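You operate a simulated robot arm through the tools that you are given. There is no shell and no other tool. Be economical: measure what you need, move in short steps, check, and stop when the job is done.

Carry out the task below with a simulated two-armed robot. There is one attempt and no reset: what you move stays moved.

Task
Hold the grey board, sponge its paste off, then dry it by cloth.
Fine: Damp teal sponge, rinsed after in the blue water tray; teal cloth for drying. Hold the board for both; sponge and cloth go back where they lay. Spill a teaspoon at most, drop nothing, leave nothing switched on.

Only the result counts: the job must be done as asked and must still hold three seconds after the hand-in. Knocking over, shifting, dropping, spilling or breaking anything else fails it. Flat cloth is picked up by pressing the open fingertips on it (5 to 10 N) and closing them slowly along it; thin cloth reads only 2 to 8 mm in the jaws.

Robot
Two 7-joint arms with two-finger parallel grippers on one trunk, on a base that drives. Base frame: it is fixed to the floor where the robot stands at the start and does not move with it; the origin is under the middle of the robot, x ahead of it, y to its left, z up; the surface under the hand at the start is at about z = 0.76. Lengths are in m, angles in rad, forces in N, time in s.
The left shoulder is at the start at [-0.082, 0.119, 0.851], the right one opposite. With the tool pointing down near the work surface each hand reaches from about 0.18 to 0.6 m from the robot's upright axis, wherever it stands, measured 20 degrees to its own side. Places, roughly: grey sample board (30x13x9 cm) [0.5, 0.4, 0.8]; teal cloth (9x6x5 cm) [0.5, 0, 0.8]. Payload 3.43 kg a hand.
The TCP of each hand is the grasp point between the finger pads, 0.03 m short of the fingertips. In the tool frame z runs along the fingers and y along their closing line. Largest opening 0.094 m; finger width 0.028, thickness 0.01; the body of the gripper, 0.05 by 0.096 m, starts 0.055 m behind the TCP.
Orientation is told as [roll, pitch, yaw] about the base's x, y, z axes, in that order, counted from this pose: with the fingers straight down and closing along the base's y, the tool's x points along the base's -x, its y along +y and its z along -z.

Tools
- The arms move only by the tool arm_command. It takes "left_increments", "right_increments" or both (then of equal length, played together; a hand with none holds still); each is a list that holds one entry, the list of rows, each a list of 6 numbers: the shift along the base's x, y, z in units of 30 mm (1.0 is 30 mm), then the turn, a rotation vector about the base's x, y, z in units of 5 degrees (1.0 is 5 degrees). In form: [[[tx, ty, tz, ax, ay, az], ...]]. A call has 1 to 10 rows; each row shifts and turns the commanded pose from where the row before left it. "left_fingers" and "right_fingers" are, for a hand that has rows, the closure, from 0 (fully open) to 1 (shut), set as the call begins (left out, the last holds). A call with a number of a shift or a turn outside -1 to 1 is refused whole. Rows are played at 5 a second. More than 0.05 m and 0.15 rad between two rows, or a gripper value outside its range, and nothing of the call is played. Where a pose cannot be reached the arm comes as near as it can. A force on the tool above 40 N (or 10 N above the force at the start of the call, whichever is more), or a blocked arm, ends the call early, and 0.2 s more pass. The fingers move at their own pace (about 0.153 m/s each) and stop on an object; they squeeze with about 26 N. The grip force told is the motor's: it shows also when the fingers shut on nothing. Time passes only in rows, and 0.2 s behind the last, so rows that do not move let the fingers close. The reply holds the time, the measured pose of the TCP, the force on the tool along the base axes, the opening and the grip force, in the units named above and with some noise, with the torque about the TCP (base axes, N m) and any sound that the robot's microphone picked up.
- Cameras (640 x 400 px; columns grow to the right, rows downward): "scene" is now at [0.0286, 0.0257, 1.542]; the picture's right is [0.11, -0.99, 0.00], its down [-0.82, -0.09, -0.57] and it looks along [0.56, 0.06, -0.82] (base axes); focal length 290 px, centre (320, 200). "left" rides on the left gripper at [0.076, -0.014, -0.103] in its tool frame; the picture's right is [0.18, 0.98, 0.00], its down [-0.75, 0.14, -0.64] and it looks along [-0.63, 0.12, 0.77] (tool axes); focal length 243 px, centre (320, 200). "right" rides on the right gripper at [0.076, 0.014, -0.103] in its tool frame; the picture's right is [-0.18, 0.98, 0.00], its down [-0.75, -0.14, -0.64] and it looks along [-0.63, -0.12, 0.77] (tool axes); focal length 243 px, centre (320, 200). There is no depth. A picture from a camera that has moved, and an enlarged one, comes with that camera's place and axes in the base frame and with its lens. The place of the scene camera against the robot may be out by one fixed shift of up to 0.025 m in any direction.
- capture(camera): a new picture of that camera. No time passes.
- raise_lower(by): slides the trunk up (or, below 0, down) by that many m; the arms and the scene camera ride with it, the base frame stays. It gives what a move gives, with no picture.
- steer(legs): drives the robot by 1 to 6 legs, each [ahead, left, turn to the left] in m, m and rad, along the robot's own axes; the way and the turn of a leg run together, so that a leg with both is an arc; at most 1.5 m and 3.142 rad a leg. The arms and the cameras ride along, it lands a little off, and it stops where it bumps. It gives what a move gives.
- aim_head(pan, tilt): turns the head with the scene camera to pan (to the left, within 2.496 rad either way) and tilt (down, from -0.506 to 1.204), counted from straight ahead of the robot. It gives what a move gives.
- inspect(camera, box): a new picture of the part [left, top, right, bottom] of that camera's present view, enlarged. No time passes.
- finish_job(): hands the job in; it is judged then, once.

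Go step by step. Nothing tells you exact positions but the pictures and the camera data: compare them with the known pose of the tool, close in by small moves and look again before you grip or let go. The budget is 120 turns and 92 pictures, counting those below and the enlarged ones. Unless the task says otherwise, let go and move clear before handing in, and close with one line.

The tools are called after ">>>" by a JSON object that holds its "api" and its "payload". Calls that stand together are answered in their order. arm_command: Moves the arms, as the interface text tells. Its arguments: {"type":"object","properties":{"left_increments":{"type":"array","items":{"type":"array","items":{"type":"array","items":{"type":"number"}}}},"left_fingers":{"type":"number"},"right_increments":{"type":"array","items":{"type":"array","items":{"type":"array","items":{"type":"number"}}}},"right_fingers":{"type":"number"}},"required":[]} The other tools are called the same way: raise_lower (by) slides the trunk up or down; steer (legs) drives the base; aim_head (pan, tilt) turns the head that bears the scene camera; capture (camera) takes a picture; inspect (camera, box) takes an enlarged picture of a part of a camera's view; finish_job () hands the job in.

At the start:

```text
time_s: 0.0
left_eef_pos: [0.3204, 0.2865, 1.1148]
left_tcp_rot: [-0.001, 0.0, 0.001]
left_force: [0.1, 0.1, 0.2]
left_wrist_torque: [-0.01, 0.07, 0.01]
left_width: 0.0939
left_grip_force: 0.0
right_eef_pos: [0.3597, -0.0525, 1.0372]
right_tcp_rot: [-0.001, 0.0, -0.001]
right_force: [0.3, 0.4, -0.7]
right_wrist_torque: [-0.03, -0.04, 0.02]
right_width: 0.0939
right_grip_force: 0.2
trunk travel left (down, up): [-0.275, 0.06]
robot x, y, heading: [0.0037, -0.0024, -0.003]
head pan, tilt: [0.106, 0.969]
```

scene: 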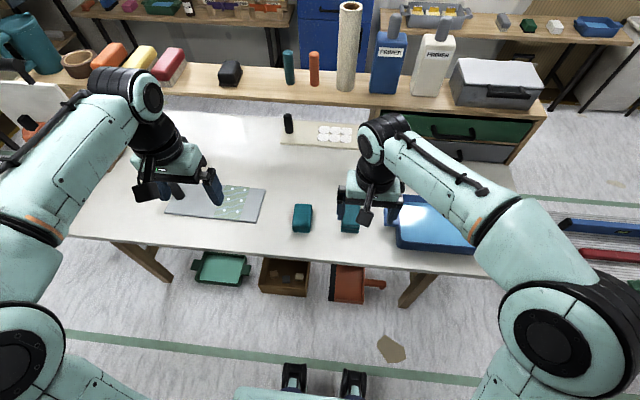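
right: 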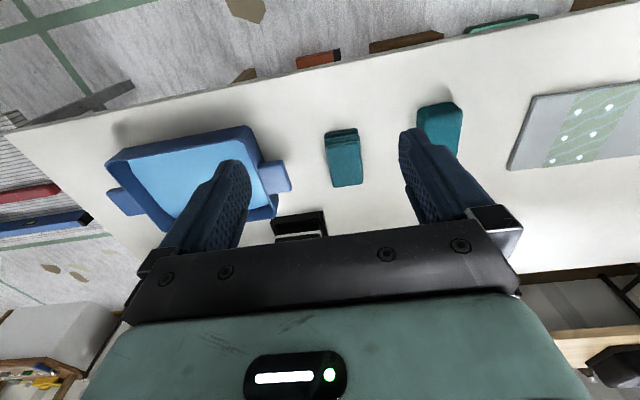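
left: 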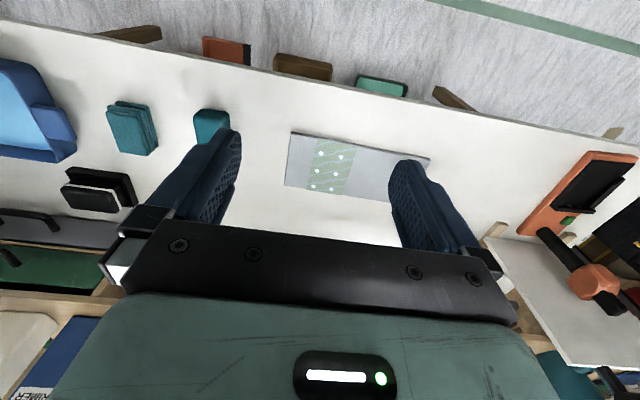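

I see the board on the left with paste, two teal items in the middle and the blue tray on the right. I'll enlarge views to tell the sponge from the cloth.

>>> {"api": "inspect", "payload": {"camera": "scene", "box": [270, 160, 480, 290]}}

>>> {"api": "inspect", "payload": {"camera": "right", "box": [280, 70, 640, 250]}}

>>> {"api": "inspect", "payload": {"camera": "left", "box": [60, 70, 460, 270]}}

>>> {"api": "inspect", "payload": {"camera": "scene", "box": [130, 140, 330, 265]}}

```text
3.05 times, centred on (375, 225) of scene
camera zoom: at [0.0286, 0.0257, 1.542], right [0.11, -0.99, 0.0], down [-0.82, -0.09, -0.57], along [0.56, 0.06, -0.82], focal length 884 px, centre (152, 124)
```

zoom: 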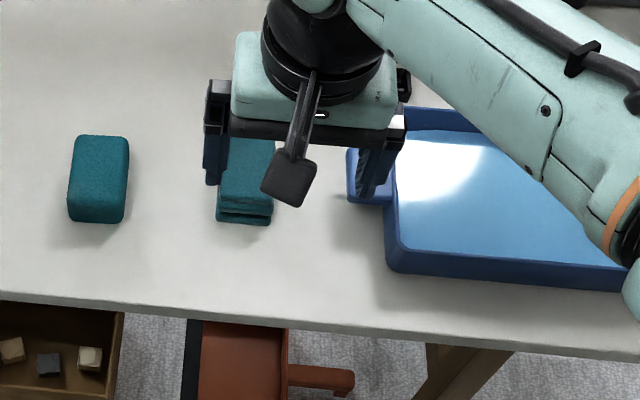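

```text
1.78 times, centred on (460, 160) of right
camera zoom: at [0.2836, -0.0401, 1.1393], right [0.18, 0.98, 0.0], down [0.75, -0.14, 0.64], along [0.63, -0.12, -0.77], focal length 431 px, centre (71, 271)
```

zoom: 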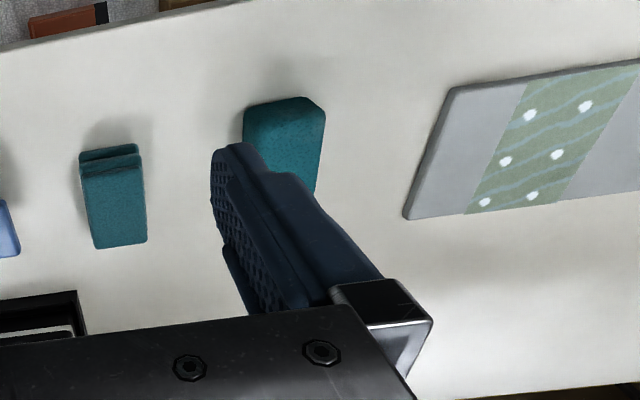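

```text
1.60 times, centred on (260, 170) of left
camera zoom: at [0.2434, 0.2714, 1.2177], right [-0.18, 0.98, 0.0], down [0.75, 0.14, 0.64], along [0.63, 0.12, -0.77], focal length 388 px, centre (416, 248)
```

zoom: 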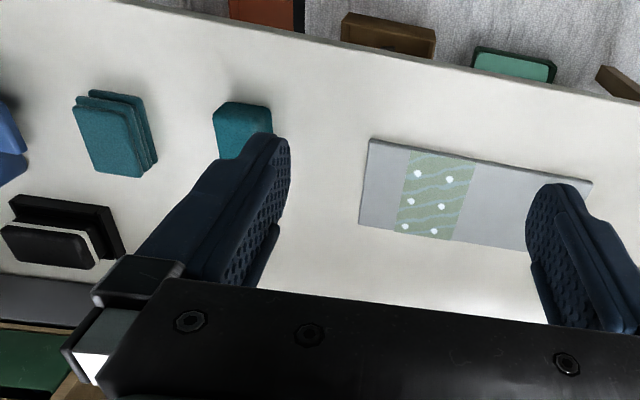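

```text
3.20 times, centred on (230, 202) of scene
camera zoom: at [0.0286, 0.0257, 1.542], right [0.11, -0.99, 0.0], down [-0.82, -0.09, -0.57], along [0.56, 0.06, -0.82], focal length 928 px, centre (608, 192)
```

zoom: 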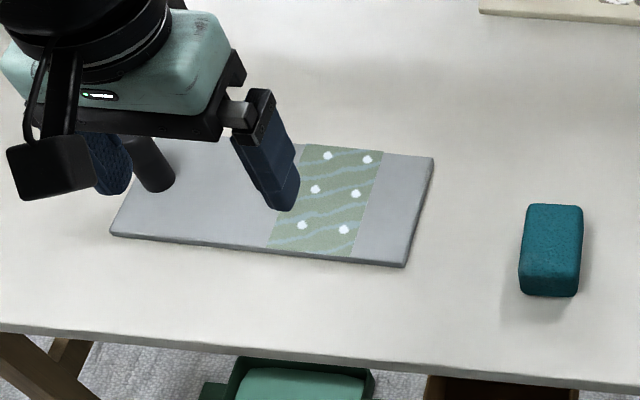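

The plain block (about [0.46, 0.125]) is the sponge, and the folded stack (about [0.47, -0.02]) is the cloth. The board has what looks like an upright dark handle near [0.50, 0.52]. I'll drive a little ahead and left so that everything is in reach.

>>> {"api": "steer", "payload": {"legs": [[0.09, 0.0, 0.0], [0.0, 0.18, 0.0]]}}

>>> {"api": "capture", "payload": {"camera": "scene"}}

>>> {"api": "capture", "payload": {"camera": "left"}}

```text
time_s: 2.9
left_eef_pos: [0.4112, 0.4678, 1.1145]
left_tcp_rot: [-0.001, -0.001, 0.0]
left_force: [0.6, -0.6, 0.1]
left_wrist_torque: [0.02, -0.01, 0.01]
left_width: 0.0938
left_grip_force: 0.1
right_eef_pos: [0.4504, 0.1267, 1.0375]
right_tcp_rot: [-0.002, -0.001, 0.0]
right_force: [0.1, 0.3, -0.3]
right_wrist_torque: [-0.03, 0.03, 0.01]
right_width: 0.0939
right_grip_force: 0.0
trunk travel left (down, up): [-0.275, 0.06]
robot x, y, heading: [0.0886, 0.1787, 0.002]
head pan, tilt: [0.106, 0.969]
```

```text
84 pictures are left
camera scene: at [0.1192, 0.2067, 1.542], right [0.11, -0.99, 0.0], down [-0.82, -0.09, -0.57], along [0.56, 0.06, -0.82], focal length 290 px, centre (320, 200)
```

scene: 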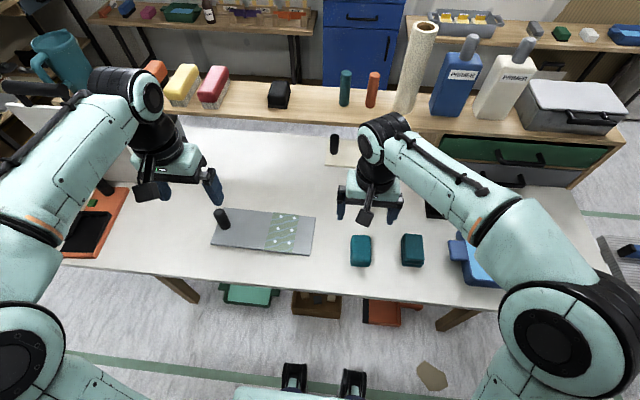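

```text
83 pictures are left
camera left: at [0.334, 0.4524, 1.2177], right [-0.18, 0.98, 0.0], down [0.75, 0.14, 0.64], along [0.63, 0.12, -0.77], focal length 243 px, centre (320, 200)
```

left: 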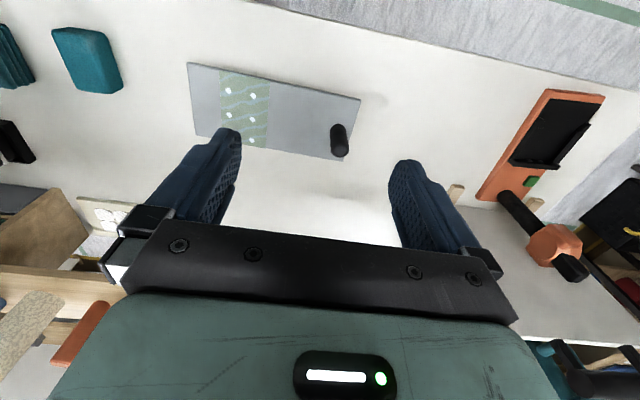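

The post handle is at about [0.52, 0.523] with its top near z 0.85. I'll bring the left hand over it, well above, and look again.

>>> {"api": "arm_command", "payload": {"left_increments": [[[0.9, 0.45, 0, 0, 0, 0], [0.9, 0.45, 0, 0, 0, 0], [0.9, 0.45, 0, 0, 0, 0], [0.93, 0.45, -0.5, 0, 0, 0], [0, 0, -1, 0, 0, 0], [0, 0, -1, 0, 0, 0], [0, 0, -1, 0, 0, 0], [0, 0, -1, 0, 0, 0]]], "left_fingers": 0}}

>>> {"api": "capture", "payload": {"camera": "left"}}

>>> {"api": "inspect", "payload": {"camera": "scene", "box": [150, 130, 350, 280]}}

```text
time_s: 4.7
left_eef_pos: [0.5196, 0.5206, 0.9802]
left_tcp_rot: [0.0, -0.001, 0.001]
left_force: [-0.3, 0.4, 0.4]
left_wrist_torque: [-0.01, 0.02, 0.02]
left_width: 0.094
left_grip_force: 0.1
right_eef_pos: [0.4508, 0.1265, 1.0363]
right_tcp_rot: [0.0, 0.001, 0.0]
right_force: [0.2, -0.4, 0.3]
right_wrist_torque: [-0.04, -0.01, 0.01]
right_width: 0.0942
right_grip_force: 0.1
trunk travel left (down, up): [-0.275, 0.06]
robot x, y, heading: [0.092, 0.1804, -0.002]
head pan, tilt: [0.106, 0.969]
```

```text
82 pictures are left
camera left: at [0.4423, 0.5063, 1.0822], right [-0.18, 0.98, 0.0], down [0.75, 0.14, 0.64], along [0.63, 0.12, -0.77], focal length 243 px, centre (320, 200)
```

left: 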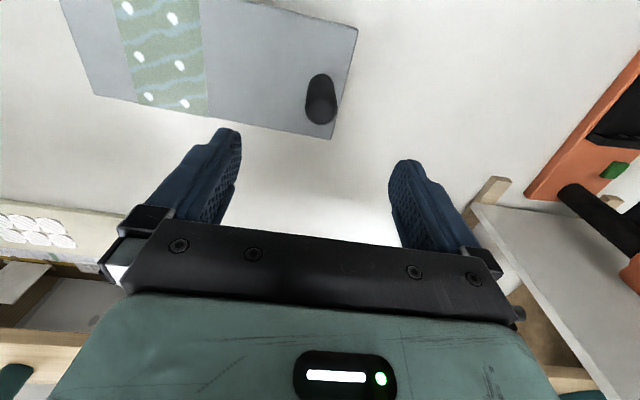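

```text
2.67 times, centred on (250, 205) of scene
camera zoom: at [0.1195, 0.2067, 1.542], right [0.11, -0.99, 0.0], down [-0.82, -0.09, -0.57], along [0.56, 0.06, -0.82], focal length 774 px, centre (507, 187)
```

zoom: 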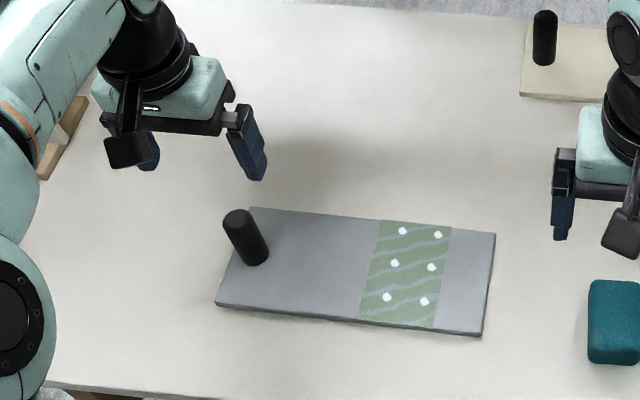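

The post is centred under the left hand at about [0.522, 0.521]. I'll lower and grip it.

>>> {"api": "arm_command", "payload": {"left_increments": [[[0.06, 0, -1, 0, 0, 0], [0, 0, -1, 0, 0, 0], [0, 0, -0.8, 0, 0, 0], [0, 0, -0.7, 0, 0, 0], [0, 0, -0.5, 0, 0, 0]]], "left_fingers": 0}}

>>> {"api": "capture", "payload": {"camera": "left"}}

```text
time_s: 5.9
left_eef_pos: [0.5214, 0.5206, 0.8592]
left_tcp_rot: [0.0, -0.002, 0.001]
left_force: [-0.1, 0.1, 0.5]
left_wrist_torque: [0.04, 0.01, 0.01]
left_width: 0.0938
left_grip_force: 0.1
right_eef_pos: [0.4492, 0.1266, 1.0362]
right_tcp_rot: [-0.002, 0.001, 0.0]
right_force: [-0.2, 0.3, 0.2]
right_wrist_torque: [0.0, 0.0, -0.02]
right_width: 0.094
right_grip_force: 0.1
trunk travel left (down, up): [-0.275, 0.06]
robot x, y, heading: [0.0902, 0.1792, 0.002]
head pan, tilt: [0.106, 0.969]
```

```text
80 pictures are left
camera left: at [0.4442, 0.5068, 0.9624], right [-0.19, 0.98, 0.0], down [0.75, 0.14, 0.64], along [0.63, 0.12, -0.77], focal length 243 px, centre (320, 200)
```

left: 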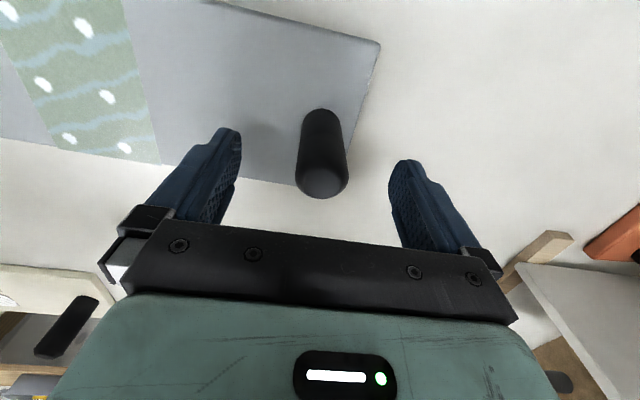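

The post sits between the fingers. I'll lower 42 mm more, then close.

>>> {"api": "arm_command", "payload": {"left_increments": [[[-0.05, 0.05, -0.7, 0, 0, 0], [0, 0, -0.7, 0, 0, 0], [0, 0, 0, 0, 0, 0]]], "left_fingers": 0}}

>>> {"api": "arm_command", "payload": {"left_increments": [[[0, 0, 0, 0, 0, 0], [0, 0, 0, 0, 0, 0], [0, 0, 0, 0, 0, 0], [0, 0, 0, 0, 0, 0]]], "left_fingers": 1}}

>>> {"api": "capture", "payload": {"camera": "left"}}

>>> {"api": "capture", "payload": {"camera": "right"}}

```text
time_s: 6.7
left_eef_pos: [0.5198, 0.5215, 0.8179]
left_tcp_rot: [0.0, 0.0, 0.002]
left_force: [0.2, 0.4, 0.4]
left_wrist_torque: [-0.01, 0.01, -0.02]
left_width: 0.0941
left_grip_force: 0.1
right_eef_pos: [0.4503, 0.1261, 1.0383]
right_tcp_rot: [0.0, -0.001, -0.001]
right_force: [0.0, 0.3, 1.2]
right_wrist_torque: [0.03, 0.02, -0.01]
right_width: 0.0938
right_grip_force: 0.0
trunk travel left (down, up): [-0.275, 0.06]
robot x, y, heading: [0.0917, 0.1831, -0.0]
head pan, tilt: [0.106, 0.969]
```

```text
time_s: 7.7
left_eef_pos: [0.5194, 0.5225, 0.818]
left_tcp_rot: [0.001, 0.001, 0.0]
left_force: [0.0, 0.1, -0.2]
left_wrist_torque: [0.05, 0.04, 0.05]
left_width: 0.0337
left_grip_force: 26.2
right_eef_pos: [0.4495, 0.126, 1.0372]
right_tcp_rot: [-0.001, 0.0, -0.001]
right_force: [0.1, 0.1, 0.3]
right_wrist_torque: [-0.02, 0.01, -0.02]
right_width: 0.0938
right_grip_force: 0.2
trunk travel left (down, up): [-0.275, 0.06]
robot x, y, heading: [0.0889, 0.1749, 0.001]
head pan, tilt: [0.106, 0.969]
```

```text
79 pictures are left
camera left: at [0.4429, 0.5081, 0.9211], right [-0.18, 0.98, 0.0], down [0.75, 0.14, 0.64], along [0.63, 0.12, -0.77], focal length 243 px, centre (320, 200)
```

left: 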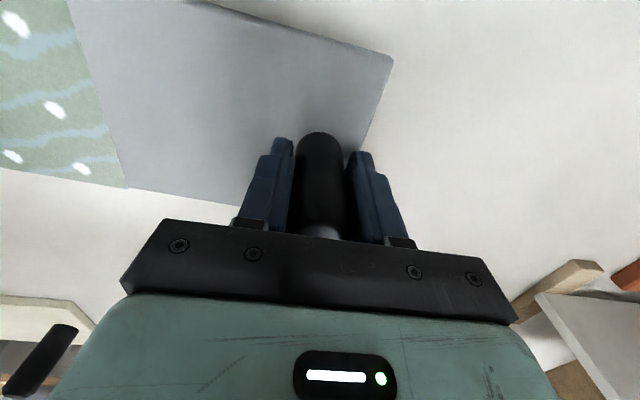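

```text
78 pictures are left
camera right: at [0.3744, 0.1408, 1.1393], right [0.18, 0.98, 0.0], down [0.75, -0.14, 0.64], along [0.63, -0.12, -0.77], focal length 243 px, centre (320, 200)
```

right: 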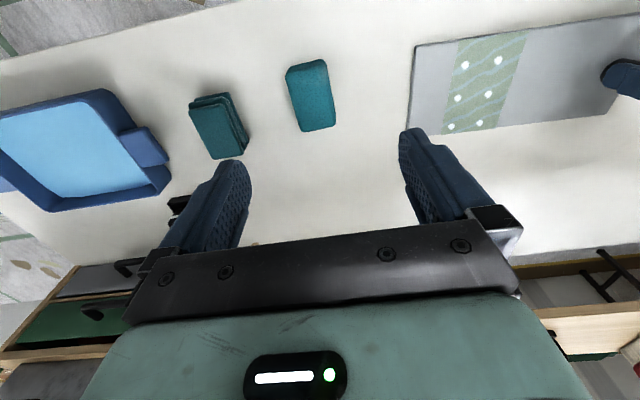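

The left hand holds the post. Next the right hand goes over the sponge, at about [0.474, 0.11].

>>> {"api": "arm_command", "payload": {"right_increments": [[[0.4, -0.3, -0.5, 0, 0, 0], [0.4, -0.3, -1, 0, 0, 0], [0, 0, -1, 0, 0, 0], [0, 0, -1, 0, 0, 0]]], "right_fingers": 0}}

>>> {"api": "capture", "payload": {"camera": "right"}}

>>> {"api": "inspect", "payload": {"camera": "scene", "box": [280, 180, 480, 305]}}

```text
time_s: 8.7
left_eef_pos: [0.5206, 0.522, 0.819]
left_tcp_rot: [0.002, -0.001, 0.0]
left_force: [0.3, -0.1, 0.2]
left_wrist_torque: [-0.01, 0.04, 0.06]
left_width: 0.0336
left_grip_force: 26.2
right_eef_pos: [0.4752, 0.1083, 0.931]
right_tcp_rot: [0.001, -0.001, -0.002]
right_force: [-0.1, -0.1, -0.1]
right_wrist_torque: [0.01, 0.01, 0.0]
right_width: 0.094
right_grip_force: 0.0
trunk travel left (down, up): [-0.275, 0.06]
robot x, y, heading: [0.09, 0.1809, -0.003]
head pan, tilt: [0.106, 0.969]
```

```text
77 pictures are left
camera right: at [0.3991, 0.1225, 1.0337], right [0.18, 0.98, 0.0], down [0.75, -0.14, 0.64], along [0.63, -0.12, -0.77], focal length 243 px, centre (320, 200)
```

right: 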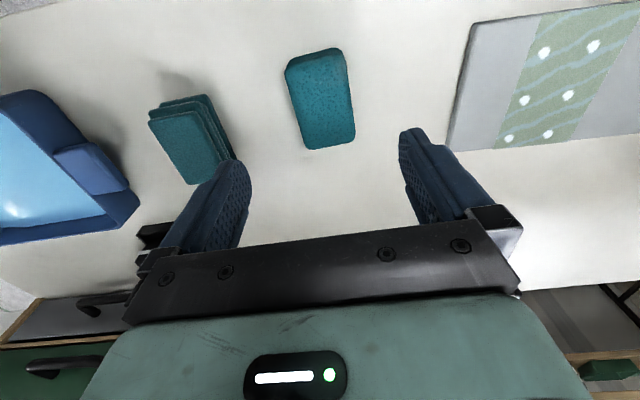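

```text
3.20 times, centred on (380, 242) of scene
camera zoom: at [0.1196, 0.2065, 1.542], right [0.11, -0.99, 0.0], down [-0.82, -0.09, -0.57], along [0.56, 0.06, -0.82], focal length 928 px, centre (128, 64)
```

zoom: 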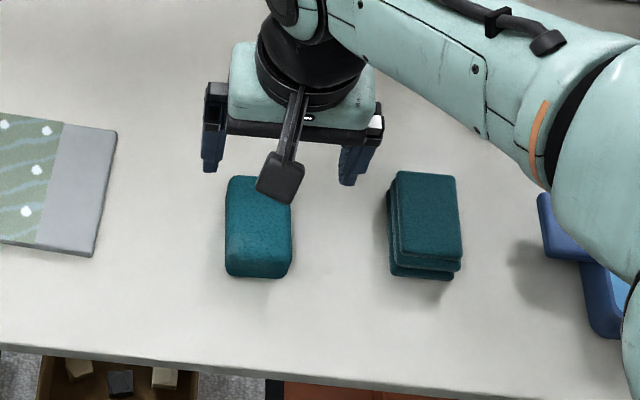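

The sponge is centred at about [0.478, 0.110] and lies nearly square with the gripper. I'll lower around it, leaving its bottom free below the fingertips.

>>> {"api": "arm_command", "payload": {"right_increments": [[[0.1, 0.07, -1, 0, 0, 0], [0, 0, -1, 0, 0, 0], [0, 0, -0.8, 0, 0, 0], [0, 0, -0.7, 0, 0, 0], [0, 0, -0.7, 0, 0, 0], [0, 0, 0, 0, 0, 0]]], "right_fingers": 0}}

>>> {"api": "capture", "payload": {"camera": "right"}}

>>> {"api": "inspect", "payload": {"camera": "scene", "box": [310, 200, 430, 290]}}

```text
time_s: 10.1
left_eef_pos: [0.5193, 0.5226, 0.819]
left_tcp_rot: [0.001, 0.002, 0.0]
left_force: [0.6, 0.1, -0.2]
left_wrist_torque: [0.03, 0.03, 0.07]
left_width: 0.0334
left_grip_force: 26.3
right_eef_pos: [0.4782, 0.1104, 0.8063]
right_tcp_rot: [-0.001, 0.001, 0.0]
right_force: [-0.6, -0.1, 0.3]
right_wrist_torque: [0.0, -0.02, 0.01]
right_width: 0.094
right_grip_force: 0.1
trunk travel left (down, up): [-0.275, 0.06]
robot x, y, heading: [0.0895, 0.1805, 0.001]
head pan, tilt: [0.106, 0.969]
```

```text
75 pictures are left
camera right: at [0.4018, 0.1247, 0.9081], right [0.18, 0.98, 0.0], down [0.75, -0.14, 0.64], along [0.63, -0.12, -0.77], focal length 243 px, centre (320, 200)
```

right: 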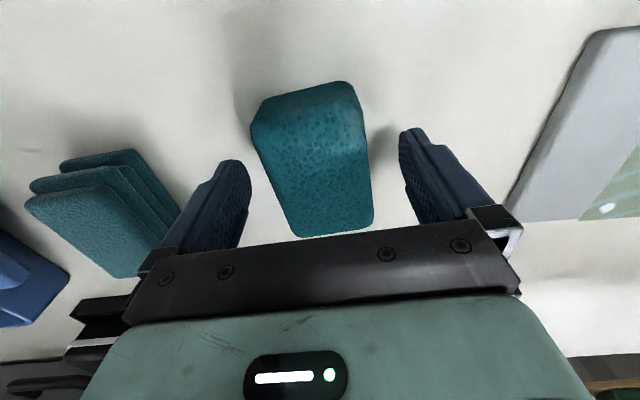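

```text
4.44 times, centred on (370, 245) of scene
camera zoom: at [0.1192, 0.2065, 1.542], right [0.11, -0.99, 0.0], down [-0.82, -0.09, -0.57], along [0.56, 0.06, -0.82], focal length 1289 px, centre (98, 0)
```

zoom: 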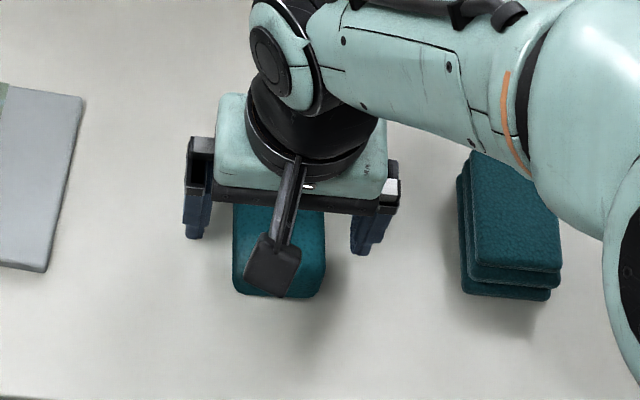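

The sponge is about 80×50×45 mm and centred between the pads, with tips at z 0.776. I'll close on it and then lift.

>>> {"api": "arm_command", "payload": {"right_increments": [[[0, 0, 0, 0, 0, 0], [0, 0, 0, 0, 0, 0], [0, 0, 0, 0, 0, 0], [0, 0, 0, 0, 0, 0]]], "right_fingers": 1}}

>>> {"api": "arm_command", "payload": {"right_increments": [[[0, 0, 0.5, 0, 0, 0], [0, 0, 1, 0, 0, 0], [0, 0, 1, 0, 0, 0]]]}}

>>> {"api": "capture", "payload": {"camera": "right"}}

>>> {"api": "capture", "payload": {"camera": "scene"}}

```text
time_s: 11.1
left_eef_pos: [0.5198, 0.5227, 0.8185]
left_tcp_rot: [0.0, -0.001, 0.0]
left_force: [-0.1, 0.2, -0.4]
left_wrist_torque: [-0.04, 0.01, 0.06]
left_width: 0.0331
left_grip_force: 25.9
right_eef_pos: [0.4781, 0.1094, 0.8063]
right_tcp_rot: [-0.001, 0.001, 0.0]
right_force: [0.8, -0.2, -0.6]
right_wrist_torque: [0.04, 0.02, 0.01]
right_width: 0.0596
right_grip_force: 26.2
trunk travel left (down, up): [-0.275, 0.06]
robot x, y, heading: [0.0899, 0.1828, 0.004]
head pan, tilt: [0.106, 0.969]
```

```text
time_s: 11.9
left_eef_pos: [0.519, 0.522, 0.8176]
left_tcp_rot: [0.001, 0.0, -0.002]
left_force: [0.7, -0.3, 1.0]
left_wrist_torque: [-0.1, 0.04, 0.07]
left_width: 0.0331
left_grip_force: 26.1
right_eef_pos: [0.477, 0.1111, 0.8815]
right_tcp_rot: [0.0, 0.0, 0.0]
right_force: [0.0, 0.5, 0.8]
right_wrist_torque: [-0.01, 0.02, 0.02]
right_width: 0.0593
right_grip_force: 26.4
trunk travel left (down, up): [-0.275, 0.06]
robot x, y, heading: [0.0944, 0.1813, -0.002]
head pan, tilt: [0.106, 0.969]
```

```text
73 pictures are left
camera right: at [0.4016, 0.1252, 0.9845], right [0.18, 0.98, 0.0], down [0.75, -0.14, 0.64], along [0.63, -0.12, -0.77], focal length 243 px, centre (320, 200)
```

right: 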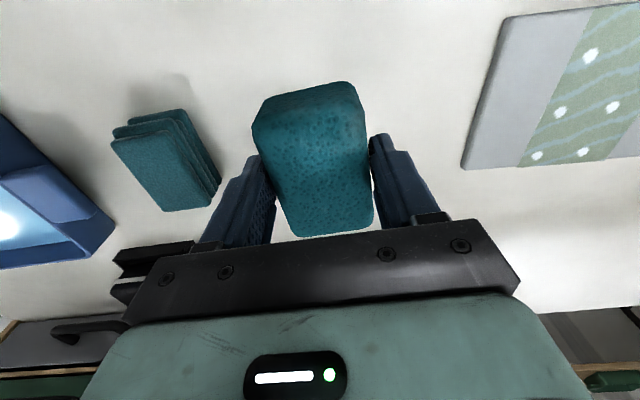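

```text
72 pictures are left
camera scene: at [0.119, 0.2065, 1.542], right [0.11, -0.99, 0.0], down [-0.82, -0.09, -0.57], along [0.56, 0.06, -0.82], focal length 290 px, centre (320, 200)
```

scene: 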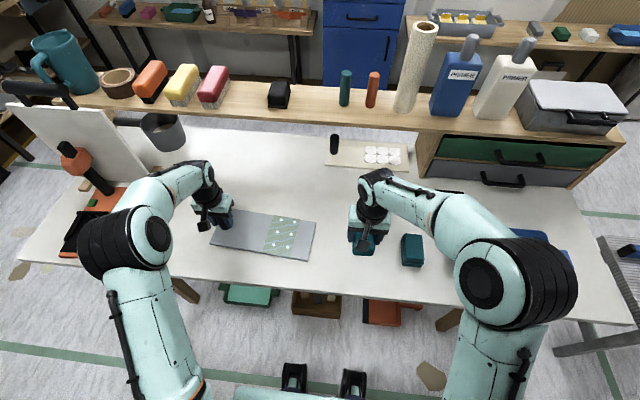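

The sponge is held (60 mm wide, bottom 46 mm below the TCP). The paste patch spans roughly x 0.45–0.585, y 0.305–0.40, so I'll carry the sponge over its near half.

>>> {"api": "arm_command", "payload": {"right_increments": [[[0.1, 0.9, 0, 0, 0, 0], [0.1, 0.9, 0, 0, 0, 0], [0.1, 0.9, 0, 0, 0, 0], [0, 0.9, 0, 0, 0, 0], [0, 0.9, 0, 0, 0, 0], [0, 0.9, 0, 0, 0, 0], [0, 0.9, 0, 0, 0, 0], [0, 0.7, 0, 0, 0, 0], [0, 0, -0.8, 0, 0, 0]]]}}

>>> {"api": "capture", "payload": {"camera": "right"}}

>>> {"api": "inspect", "payload": {"camera": "scene", "box": [170, 150, 370, 275]}}

```text
time_s: 13.9
left_eef_pos: [0.5203, 0.5219, 0.8179]
left_tcp_rot: [0.001, -0.001, 0.0]
left_force: [0.3, 0.2, -0.2]
left_wrist_torque: [0.04, -0.01, 0.0]
left_width: 0.0331
left_grip_force: 25.8
right_eef_pos: [0.4857, 0.3216, 0.8582]
right_tcp_rot: [-0.001, 0.0, 0.002]
right_force: [-0.8, 0.3, 0.1]
right_wrist_torque: [0.0, 0.0, 0.02]
right_width: 0.0592
right_grip_force: 25.8
trunk travel left (down, up): [-0.275, 0.06]
robot x, y, heading: [0.0926, 0.1802, -0.001]
head pan, tilt: [0.106, 0.969]
```

```text
71 pictures are left
camera right: at [0.4092, 0.3353, 0.9596], right [0.18, 0.98, 0.0], down [0.75, -0.14, 0.64], along [0.63, -0.12, -0.77], focal length 243 px, centre (320, 200)
```

right: 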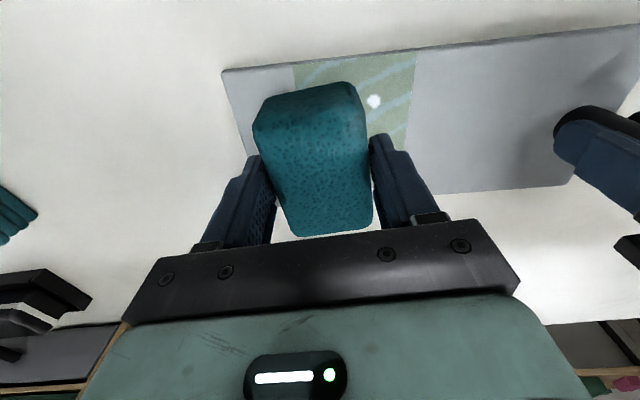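

```text
3.20 times, centred on (270, 212) of scene
camera zoom: at [0.1195, 0.2064, 1.542], right [0.11, -0.99, 0.0], down [-0.82, -0.09, -0.57], along [0.56, 0.06, -0.82], focal length 928 px, centre (480, 160)
```

zoom: 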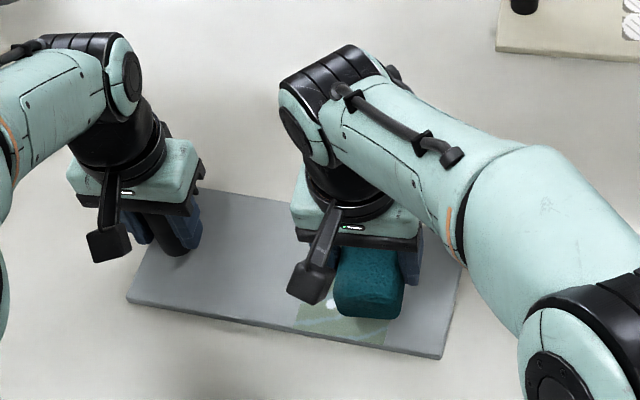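

The sponge is above the near half of the patch. I'll lower it gently until contact shows in the force.

>>> {"api": "arm_command", "payload": {"right_increments": [[[-0.15, 0, -0.6, 0, 0, 0], [0, 0, -0.5, 0, 0, 0], [0, 0, -0.1, 0, 0, 0], [0, 0, -0.1, 0, 0, 0], [0, 0, 0, 0, 0, 0]]]}}

```text
time_s: 15.1
left_eef_pos: [0.5196, 0.5223, 0.8195]
left_tcp_rot: [0.0, 0.0, 0.0]
left_force: [1.1, 0.8, -2.1]
left_wrist_torque: [0.01, 0.06, 0.11]
left_width: 0.0327
left_grip_force: 25.6
right_eef_pos: [0.481, 0.3217, 0.8202]
right_tcp_rot: [0.003, -0.002, 0.0]
right_force: [-2.3, -1.3, 4.6]
right_wrist_torque: [0.09, -0.03, 0.05]
right_width: 0.0589
right_grip_force: 25.8
trunk travel left (down, up): [-0.275, 0.06]
robot x, y, heading: [0.0903, 0.1832, -0.005]
head pan, tilt: [0.106, 0.969]
```

Contact is about 5 N at TCP z 0.820. I'll press slightly more and stroke along the board (y) on the near half.

>>> {"api": "arm_command", "payload": {"right_increments": [[[0, 0.4, -0.06, 0, 0, 0], [0, 0.6, 0, 0, 0, 0], [0, 0.6, 0, 0, 0, 0], [0, 0.6, 0, 0, 0, 0], [0, -0.7, 0, 0, 0, 0], [0, -0.7, 0, 0, 0, 0], [0, -0.7, 0, 0, 0, 0], [0, -0.6, 0, 0, 0, 0]]]}}

>>> {"api": "capture", "payload": {"camera": "right"}}

```text
time_s: 16.9
left_eef_pos: [0.5185, 0.5187, 0.8187]
left_tcp_rot: [-0.005, 0.001, -0.003]
left_force: [-2.6, -23.2, -4.3]
left_wrist_torque: [0.72, -0.1, 0.0]
left_width: 0.0316
left_grip_force: 25.9
right_eef_pos: [0.4817, 0.3063, 0.8188]
right_tcp_rot: [0.008, -0.006, -0.002]
right_force: [1.6, 17.0, 24.2]
right_wrist_torque: [0.88, 0.02, -0.08]
right_width: 0.0588
right_grip_force: 27.0
trunk travel left (down, up): [-0.275, 0.06]
robot x, y, heading: [0.0885, 0.1773, -0.0]
head pan, tilt: [0.106, 0.969]
```

```text
69 pictures are left
camera right: at [0.4059, 0.3198, 0.9202], right [0.18, 0.98, 0.01], down [0.75, -0.15, 0.65], along [0.64, -0.11, -0.76], focal length 243 px, centre (320, 200)
```

right: 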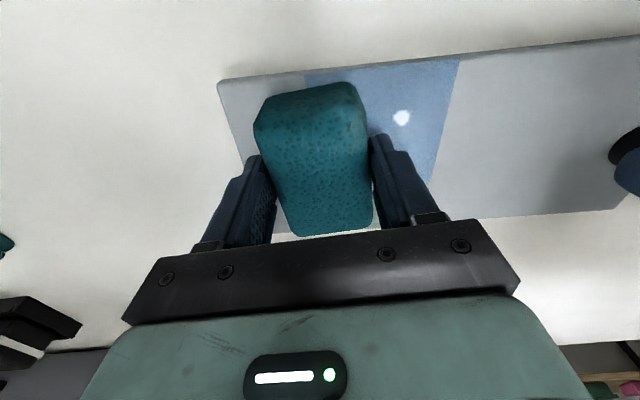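

The patch turned from green to blue (wet), but the force has risen to 24 N. I'll lift off and look at what is left.

>>> {"api": "arm_command", "payload": {"right_increments": [[[0, 0, 0.3, 0, 0, 0], [0, -0.5, 0.8, 0, 0, 0], [0, -1, 0.6, 0, 0, 0], [0, -1, 0.2, 0, 0, 0]]]}}

>>> {"api": "capture", "payload": {"camera": "right"}}

>>> {"api": "inspect", "payload": {"camera": "scene", "box": [170, 170, 370, 295]}}

```text
time_s: 17.9
left_eef_pos: [0.5192, 0.5216, 0.8185]
left_tcp_rot: [0.002, -0.003, -0.001]
left_force: [-2.0, 0.5, 3.0]
left_wrist_torque: [0.24, -0.24, 0.0]
left_width: 0.0317
left_grip_force: 26.1
right_eef_pos: [0.4817, 0.2301, 0.874]
right_tcp_rot: [0.0, 0.0, 0.0]
right_force: [-0.7, -0.1, -0.3]
right_wrist_torque: [-0.01, 0.03, 0.01]
right_width: 0.0549
right_grip_force: 26.1
trunk travel left (down, up): [-0.275, 0.06]
robot x, y, heading: [0.0915, 0.1802, 0.002]
head pan, tilt: [0.106, 0.969]
```

```text
68 pictures are left
camera right: at [0.4053, 0.2436, 0.9755], right [0.18, 0.98, 0.0], down [0.75, -0.14, 0.64], along [0.63, -0.12, -0.77], focal length 243 px, centre (320, 200)
```

right: 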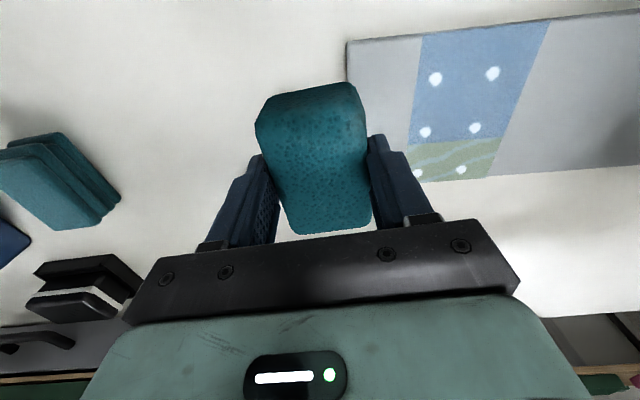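

```text
3.20 times, centred on (270, 232) of scene
camera zoom: at [0.119, 0.2058, 1.542], right [0.11, -0.99, 0.0], down [-0.82, -0.09, -0.57], along [0.56, 0.06, -0.82], focal length 928 px, centre (480, 96)
```

zoom: 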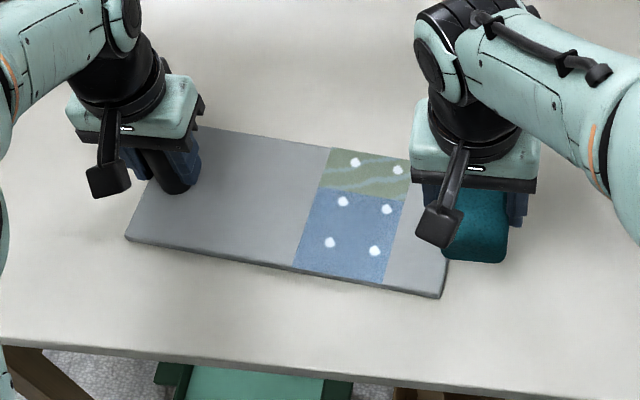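

Two thirds of the paste is off; a green strip is left along the far edge (x about 0.53–0.585), and some white dots remain. I'll wipe the far part with a lighter press.

>>> {"api": "arm_command", "payload": {"right_increments": [[[0.55, 0.9, 0, 0, 0, 0], [0.55, 0.9, 0, 0, 0, 0], [0.55, 0.9, 0, 0, 0, 0], [0.55, 0.8, 0, 0, 0, 0], [0, 0, -0.8, 0, 0, 0], [0, 0, -0.8, 0, 0, 0], [0, 0, -0.15, 0, 0, 0], [0, 0, -0.07, 0, 0, 0], [0, 0, 0, 0, 0, 0]]]}}

```text
time_s: 19.9
left_eef_pos: [0.5198, 0.5236, 0.8171]
left_tcp_rot: [0.001, -0.001, 0.001]
left_force: [4.6, 2.5, 0.8]
left_wrist_torque: [-0.02, 0.03, 0.28]
left_width: 0.0314
left_grip_force: 25.8
right_eef_pos: [0.5468, 0.3356, 0.8219]
right_tcp_rot: [0.0, -0.002, 0.0]
right_force: [-2.0, -3.2, 17.1]
right_wrist_torque: [-0.3, 0.79, 0.11]
right_width: 0.055
right_grip_force: 25.5
trunk travel left (down, up): [-0.275, 0.06]
robot x, y, heading: [0.0928, 0.1809, -0.001]
head pan, tilt: [0.106, 0.969]
```

Contact is 17 N here, so I'll ease it slightly and stroke.

>>> {"api": "arm_command", "payload": {"right_increments": [[[0, 0.2, 0.04, 0, 0, 0], [0, 0.5, 0, 0, 0, 0], [0, 0.6, 0, 0, 0, 0], [0, 0.4, 0, 0, 0, 0], [0, -0.7, 0, 0, 0, 0], [0, -0.7, 0, 0, 0, 0], [0, -0.7, 0, 0, 0, 0], [0, -0.6, 0, 0, 0, 0]]]}}

>>> {"api": "arm_command", "payload": {"right_increments": [[[0, 0, 0.5, 0, 0, 0], [-0.3, -0.5, 0.8, 0, 0, 0], [-0.3, -1, 0.6, 0, 0, 0], [0, -1, 0, 0, 0, 0]]]}}

>>> {"api": "capture", "payload": {"camera": "right"}}

>>> {"api": "inspect", "payload": {"camera": "scene", "box": [170, 170, 370, 295]}}

```text
time_s: 21.7
left_eef_pos: [0.52, 0.5202, 0.8184]
left_tcp_rot: [-0.003, 0.0, -0.002]
left_force: [2.4, -12.7, -0.5]
left_wrist_torque: [0.13, -0.39, -0.02]
left_width: 0.0313
left_grip_force: 26.5
right_eef_pos: [0.5681, 0.3168, 0.8214]
right_tcp_rot: [0.001, 0.003, 0.0]
right_force: [-3.2, 8.7, 10.4]
right_wrist_torque: [0.42, 0.27, -0.12]
right_width: 0.055
right_grip_force: 26.1
right hand out of reach, approached as far as the arm can: row 3, 4, 5, 6, 7, 8
trunk travel left (down, up): [-0.275, 0.06]
robot x, y, heading: [0.0921, 0.1788, 0.002]
head pan, tilt: [0.106, 0.969]
```

```text
time_s: 22.7
left_eef_pos: [0.5195, 0.5238, 0.8177]
left_tcp_rot: [0.0, 0.0, 0.001]
left_force: [0.0, 0.8, 5.1]
left_wrist_torque: [0.28, 0.03, 0.1]
left_width: 0.0317
left_grip_force: 26.0
right_eef_pos: [0.5884, 0.264, 0.8856]
right_tcp_rot: [0.0, 0.001, -0.001]
right_force: [-0.2, -0.3, -0.3]
right_wrist_torque: [0.0, -0.01, -0.02]
right_width: 0.0548
right_grip_force: 25.9
right hand out of reach, approached as far as the arm can: row 2, 3, 4
trunk travel left (down, up): [-0.275, 0.06]
robot x, y, heading: [0.0905, 0.1818, -0.005]
head pan, tilt: [0.106, 0.969]
```

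```text
66 pictures are left
camera right: at [0.513, 0.2781, 0.9872], right [0.18, 0.98, 0.0], down [0.75, -0.14, 0.64], along [0.63, -0.12, -0.77], focal length 243 px, centre (320, 200)
```

right: 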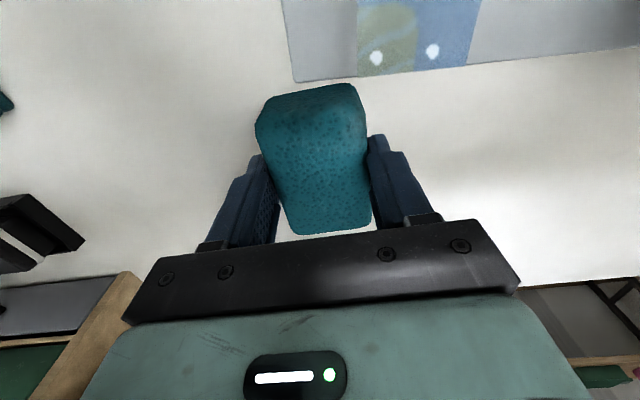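

```text
3.20 times, centred on (270, 232) of scene
camera zoom: at [0.1191, 0.206, 1.542], right [0.11, -0.99, 0.0], down [-0.82, -0.09, -0.57], along [0.56, 0.06, -0.82], focal length 928 px, centre (480, 96)
```

zoom: 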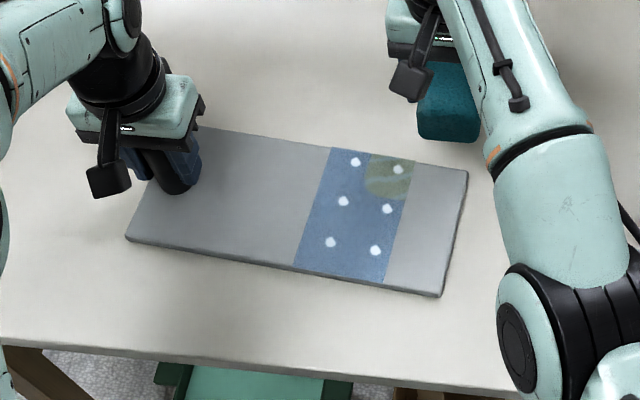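

A small green patch remains at the far right corner of the strip (about x 0.53–0.58, y 0.31–0.34). The right arm hit its reach limit, so I'll first bring it back and see how it follows.

>>> {"api": "arm_command", "payload": {"right_increments": [[[-0.5, -0.3, 0.3, 0, 0, 0], [-0.5, -0.3, 0, 0, 0, 0], [0, 0, 0, 0, 0, 0]]]}}

```text
time_s: 23.5
left_eef_pos: [0.5197, 0.5223, 0.8189]
left_tcp_rot: [0.002, 0.0, 0.001]
left_force: [-0.1, 1.0, 5.6]
left_wrist_torque: [0.02, 0.16, 0.08]
left_width: 0.0315
left_grip_force: 25.9
right_eef_pos: [0.5883, 0.2611, 0.8981]
right_tcp_rot: [0.001, 0.001, -0.001]
right_force: [-0.5, 0.1, -0.4]
right_wrist_torque: [0.0, 0.03, 0.03]
right_width: 0.0549
right_grip_force: 26.1
right hand out of reach, approached as far as the arm can: row 1, 2
trunk travel left (down, up): [-0.275, 0.06]
robot x, y, heading: [0.0873, 0.1738, 0.004]
head pan, tilt: [0.106, 0.969]
```

The arm seems stuck on a joint limit. I'll pull back further and up.

>>> {"api": "arm_command", "payload": {"right_increments": [[[0, -1, 0.5, 0, 0, 0], [0, -1, 0.5, 0, 0, 0], [0, -1, 0.5, 0, 0, 0], [0, 0, 0, 0, 0, 0]]]}}

>>> {"api": "capture", "payload": {"camera": "scene"}}

```text
time_s: 24.5
left_eef_pos: [0.519, 0.5212, 0.8189]
left_tcp_rot: [0.0, 0.001, 0.001]
left_force: [-0.2, 1.4, 5.8]
left_wrist_torque: [0.03, -0.02, 0.08]
left_width: 0.0313
left_grip_force: 26.4
right_eef_pos: [0.606, 0.1782, 0.9468]
right_tcp_rot: [0.001, 0.004, 0.001]
right_force: [0.5, 0.4, -1.1]
right_wrist_torque: [0.01, -0.01, 0.01]
right_width: 0.055
right_grip_force: 26.1
right hand out of reach, approached as far as the arm can: row 1, 2, 3
trunk travel left (down, up): [-0.275, 0.06]
robot x, y, heading: [0.0931, 0.181, 0.001]
head pan, tilt: [0.106, 0.969]
```

```text
64 pictures are left
camera scene: at [0.1188, 0.2063, 1.542], right [0.11, -0.99, 0.0], down [-0.82, -0.09, -0.57], along [0.56, 0.06, -0.82], focal length 290 px, centre (320, 200)
```

scene: 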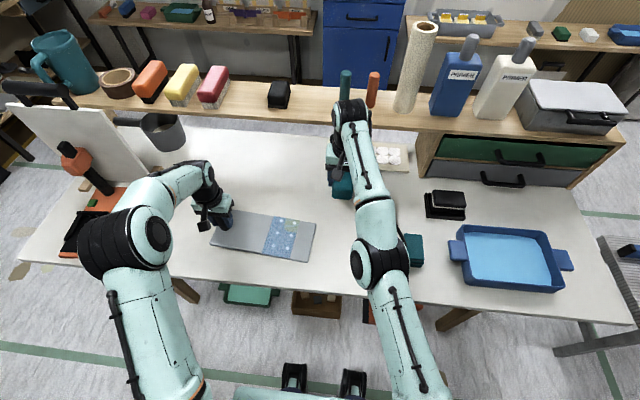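

The right arm is nearly stretched with its elbow swung inward. I'll try drawing it back in x and up.

>>> {"api": "arm_command", "payload": {"right_increments": [[[-1, -0.3, 0.5, 0, 0, 0], [-1, -0.3, 0.5, 0, 0, 0], [-1, -0.3, 0.3, 0, 0, 0], [-1, 0, 0, 0, 0, 0]]]}}

>>> {"api": "capture", "payload": {"camera": "scene"}}

```text
time_s: 25.5
left_eef_pos: [0.5202, 0.5221, 0.8187]
left_tcp_rot: [0.0, 0.0, -0.001]
left_force: [0.4, -0.2, 5.2]
left_wrist_torque: [-0.16, -0.1, 0.03]
left_width: 0.0314
left_grip_force: 26.3
right_eef_pos: [0.5814, 0.179, 1.0212]
right_tcp_rot: [-0.002, 0.0, 0.001]
right_force: [0.1, 0.0, -0.1]
right_wrist_torque: [0.0, -0.03, 0.03]
right_width: 0.055
right_grip_force: 25.7
right hand out of reach, approached as far as the arm can: row 1, 2, 3, 4
trunk travel left (down, up): [-0.275, 0.06]
robot x, y, heading: [0.0897, 0.1818, 0.005]
head pan, tilt: [0.106, 0.969]
```

```text
63 pictures are left
camera scene: at [0.1188, 0.2063, 1.542], right [0.11, -0.99, 0.0], down [-0.82, -0.09, -0.57], along [0.56, 0.06, -0.82], focal length 290 px, centre (320, 200)
```

scene: 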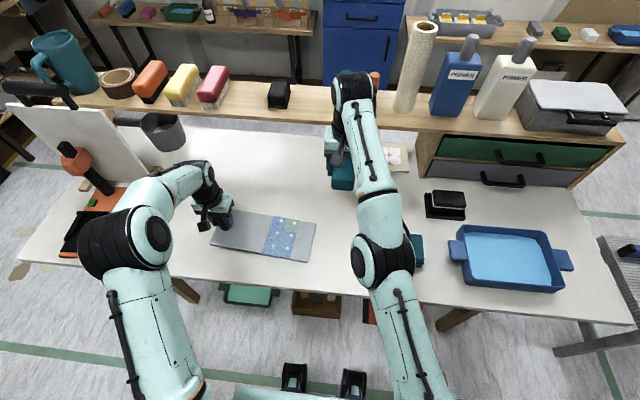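

It follows only partly. I'll move the command to the robot's right and up, nearer to its own side.

>>> {"api": "arm_command", "payload": {"right_increments": [[[0, -1, 0.5, 0, 0, 0], [0, -1, 0.5, 0, 0, 0], [0, -1, 0.5, 0, 0, 0], [0, -1, 0, 0, 0, 0], [0, -1, 0, 0, 0, 0], [0, 0, 0, 0, 0, 0]]]}}

>>> {"api": "capture", "payload": {"camera": "scene"}}

```text
time_s: 26.9
left_eef_pos: [0.5196, 0.5228, 0.8191]
left_tcp_rot: [0.0, 0.0, 0.001]
left_force: [-0.4, -0.1, 4.8]
left_wrist_torque: [0.25, -0.08, 0.05]
left_width: 0.0313
left_grip_force: 26.1
right_eef_pos: [0.5866, 0.031, 1.0668]
right_tcp_rot: [-0.001, 0.001, -0.001]
right_force: [-0.6, -0.2, 0.2]
right_wrist_torque: [-0.02, 0.0, -0.02]
right_width: 0.0549
right_grip_force: 25.9
right hand out of reach, approached as far as the arm can: row 4
trunk travel left (down, up): [-0.275, 0.06]
robot x, y, heading: [0.0892, 0.1836, -0.0]
head pan, tilt: [0.106, 0.969]
```

```text
62 pictures are left
camera scene: at [0.1187, 0.2063, 1.542], right [0.11, -0.99, 0.0], down [-0.82, -0.09, -0.57], along [0.56, 0.06, -0.82], focal length 290 px, centre (320, 200)
```

scene: 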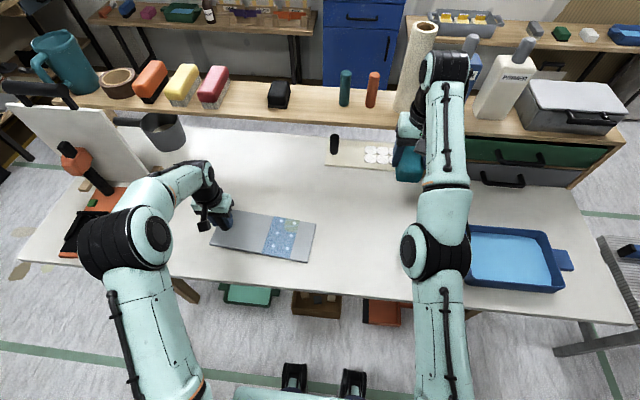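

It moves freely in y now, with the command resetting to the reached pose. Next I'll pull back in x with z constant.

>>> {"api": "arm_command", "payload": {"right_increments": [[[-0.5, 0, 0, 0, 0, 0], [-0.5, 0, 0, 0, 0, 0], [-0.5, 0, 0, 0, 0, 0], [-0.5, 0, 0, 0, 0, 0], [-0.5, 0, 0, 0, 0, 0], [-0.5, 0, 0, 0, 0, 0]]]}}

>>> {"api": "capture", "payload": {"camera": "scene"}}

```text
time_s: 28.3
left_eef_pos: [0.52, 0.523, 0.8188]
left_tcp_rot: [0.0, 0.001, 0.002]
left_force: [-0.7, -0.9, 4.2]
left_wrist_torque: [0.05, 0.02, 0.11]
left_width: 0.0314
left_grip_force: 25.9
right_eef_pos: [0.5868, 0.0306, 1.0683]
right_tcp_rot: [0.0, 0.001, 0.001]
right_force: [0.2, 0.4, -0.7]
right_wrist_torque: [0.01, 0.01, 0.01]
right_width: 0.0549
right_grip_force: 25.7
right hand out of reach, approached as far as the arm can: row 1, 2, 3, 4, 5, 6
trunk travel left (down, up): [-0.275, 0.06]
robot x, y, heading: [0.0901, 0.1796, 0.001]
head pan, tilt: [0.106, 0.969]
```

```text
61 pictures are left
camera scene: at [0.1188, 0.2062, 1.542], right [0.11, -0.99, 0.0], down [-0.82, -0.09, -0.57], along [0.56, 0.06, -0.82], focal length 290 px, centre (320, 200)
```

scene: 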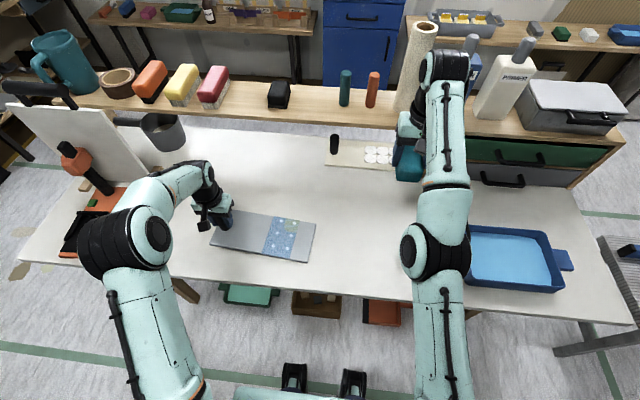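

Pulling straight in is blocked: the arm is at its stretched singularity. I'll nudge it outward and up a little so that the elbow passes the straight pose, then draw back in.

>>> {"api": "arm_command", "payload": {"right_increments": [[[0.5, 0, 0.4, 0, 0, 0], [0.5, 0, 0.4, 0, 0, 0], [0, 0, 0.5, 0, 0, 0], [-0.5, -0.3, 0.3, 0, 0, 0], [-0.5, -0.3, 0.3, 0, 0, 0], [-0.5, -0.3, 0, 0, 0, 0], [-0.5, -0.3, 0, 0, 0, 0], [-0.5, 0, 0, 0, 0, 0]]]}}

```text
time_s: 30.1
left_eef_pos: [0.5202, 0.5229, 0.819]
left_tcp_rot: [0.0, -0.003, 0.001]
left_force: [-1.4, -1.2, 2.6]
left_wrist_torque: [-0.05, -0.14, 0.02]
left_width: 0.0313
left_grip_force: 25.8
right_eef_pos: [0.5032, -0.0044, 1.1073]
right_tcp_rot: [0.0, -0.003, -0.001]
right_force: [-0.1, 0.1, -0.9]
right_wrist_torque: [-0.01, -0.03, -0.02]
right_width: 0.0545
right_grip_force: 25.8
right hand out of reach, approached as far as the arm can: row 1, 2, 3
trunk travel left (down, up): [-0.275, 0.06]
robot x, y, heading: [0.0917, 0.1796, 0.002]
head pan, tilt: [0.106, 0.969]
```

The arm is free again. I'll bring the right hand to a relaxed pose and let the left hand off the post, since the base must move closer for better reach.

>>> {"api": "arm_command", "payload": {"right_increments": [[[-0.6, 0.4, -0.4, 0, 0, 0], [-0.6, 0.6, -0.5, 0, 0, 0], [-0.3, 0.8, -0.5, 0, 0, 0], [0, 0.8, -0.3, 0, 0, 0], [0, 0.8, 0, 0, 0, 0]]]}}

>>> {"api": "arm_command", "payload": {"left_increments": [[[0, 0, 0, 0, 0, 0], [0, 0, 0, 0, 0, 0], [0, 0, 0.5, 0, 0, 0], [0, 0, 1, 0, 0, 0], [0, 0, 1, 0, 0, 0], [0, 0, 1, 0, 0, 0]]], "left_fingers": 0}}

>>> {"api": "capture", "payload": {"camera": "scene"}}

```text
time_s: 31.3
left_eef_pos: [0.5202, 0.5226, 0.8177]
left_tcp_rot: [0.0, -0.001, 0.001]
left_force: [-0.3, 1.4, 2.2]
left_wrist_torque: [-0.3, -0.02, -0.01]
left_width: 0.0315
left_grip_force: 26.2
right_eef_pos: [0.4593, 0.0974, 1.0539]
right_tcp_rot: [-0.001, -0.002, 0.0]
right_force: [-1.1, 0.5, -1.0]
right_wrist_torque: [0.01, 0.0, 0.0]
right_width: 0.0547
right_grip_force: 26.3
trunk travel left (down, up): [-0.275, 0.06]
robot x, y, heading: [0.0938, 0.1809, 0.001]
head pan, tilt: [0.106, 0.969]
```

```text
time_s: 32.7
left_eef_pos: [0.5195, 0.5218, 0.9253]
left_tcp_rot: [0.0, -0.001, 0.0]
left_force: [0.4, 0.1, 0.5]
left_wrist_torque: [0.03, -0.02, 0.02]
left_width: 0.0942
left_grip_force: 0.1
right_eef_pos: [0.4595, 0.0966, 1.055]
right_tcp_rot: [0.0, -0.001, 0.0]
right_force: [-0.7, -0.1, -0.9]
right_wrist_torque: [-0.01, -0.01, -0.03]
right_width: 0.0548
right_grip_force: 26.2
trunk travel left (down, up): [-0.275, 0.06]
robot x, y, heading: [0.0912, 0.1822, -0.004]
head pan, tilt: [0.106, 0.969]
```

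```text
60 pictures are left
camera scene: at [0.119, 0.2063, 1.542], right [0.11, -0.99, 0.0], down [-0.82, -0.09, -0.57], along [0.56, 0.06, -0.82], focal length 290 px, centre (320, 200)
```

scene: 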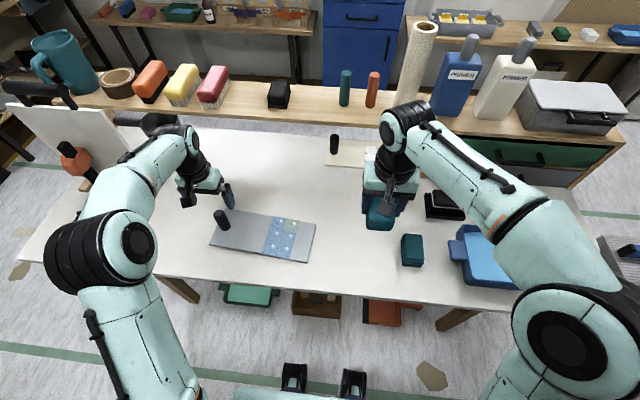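

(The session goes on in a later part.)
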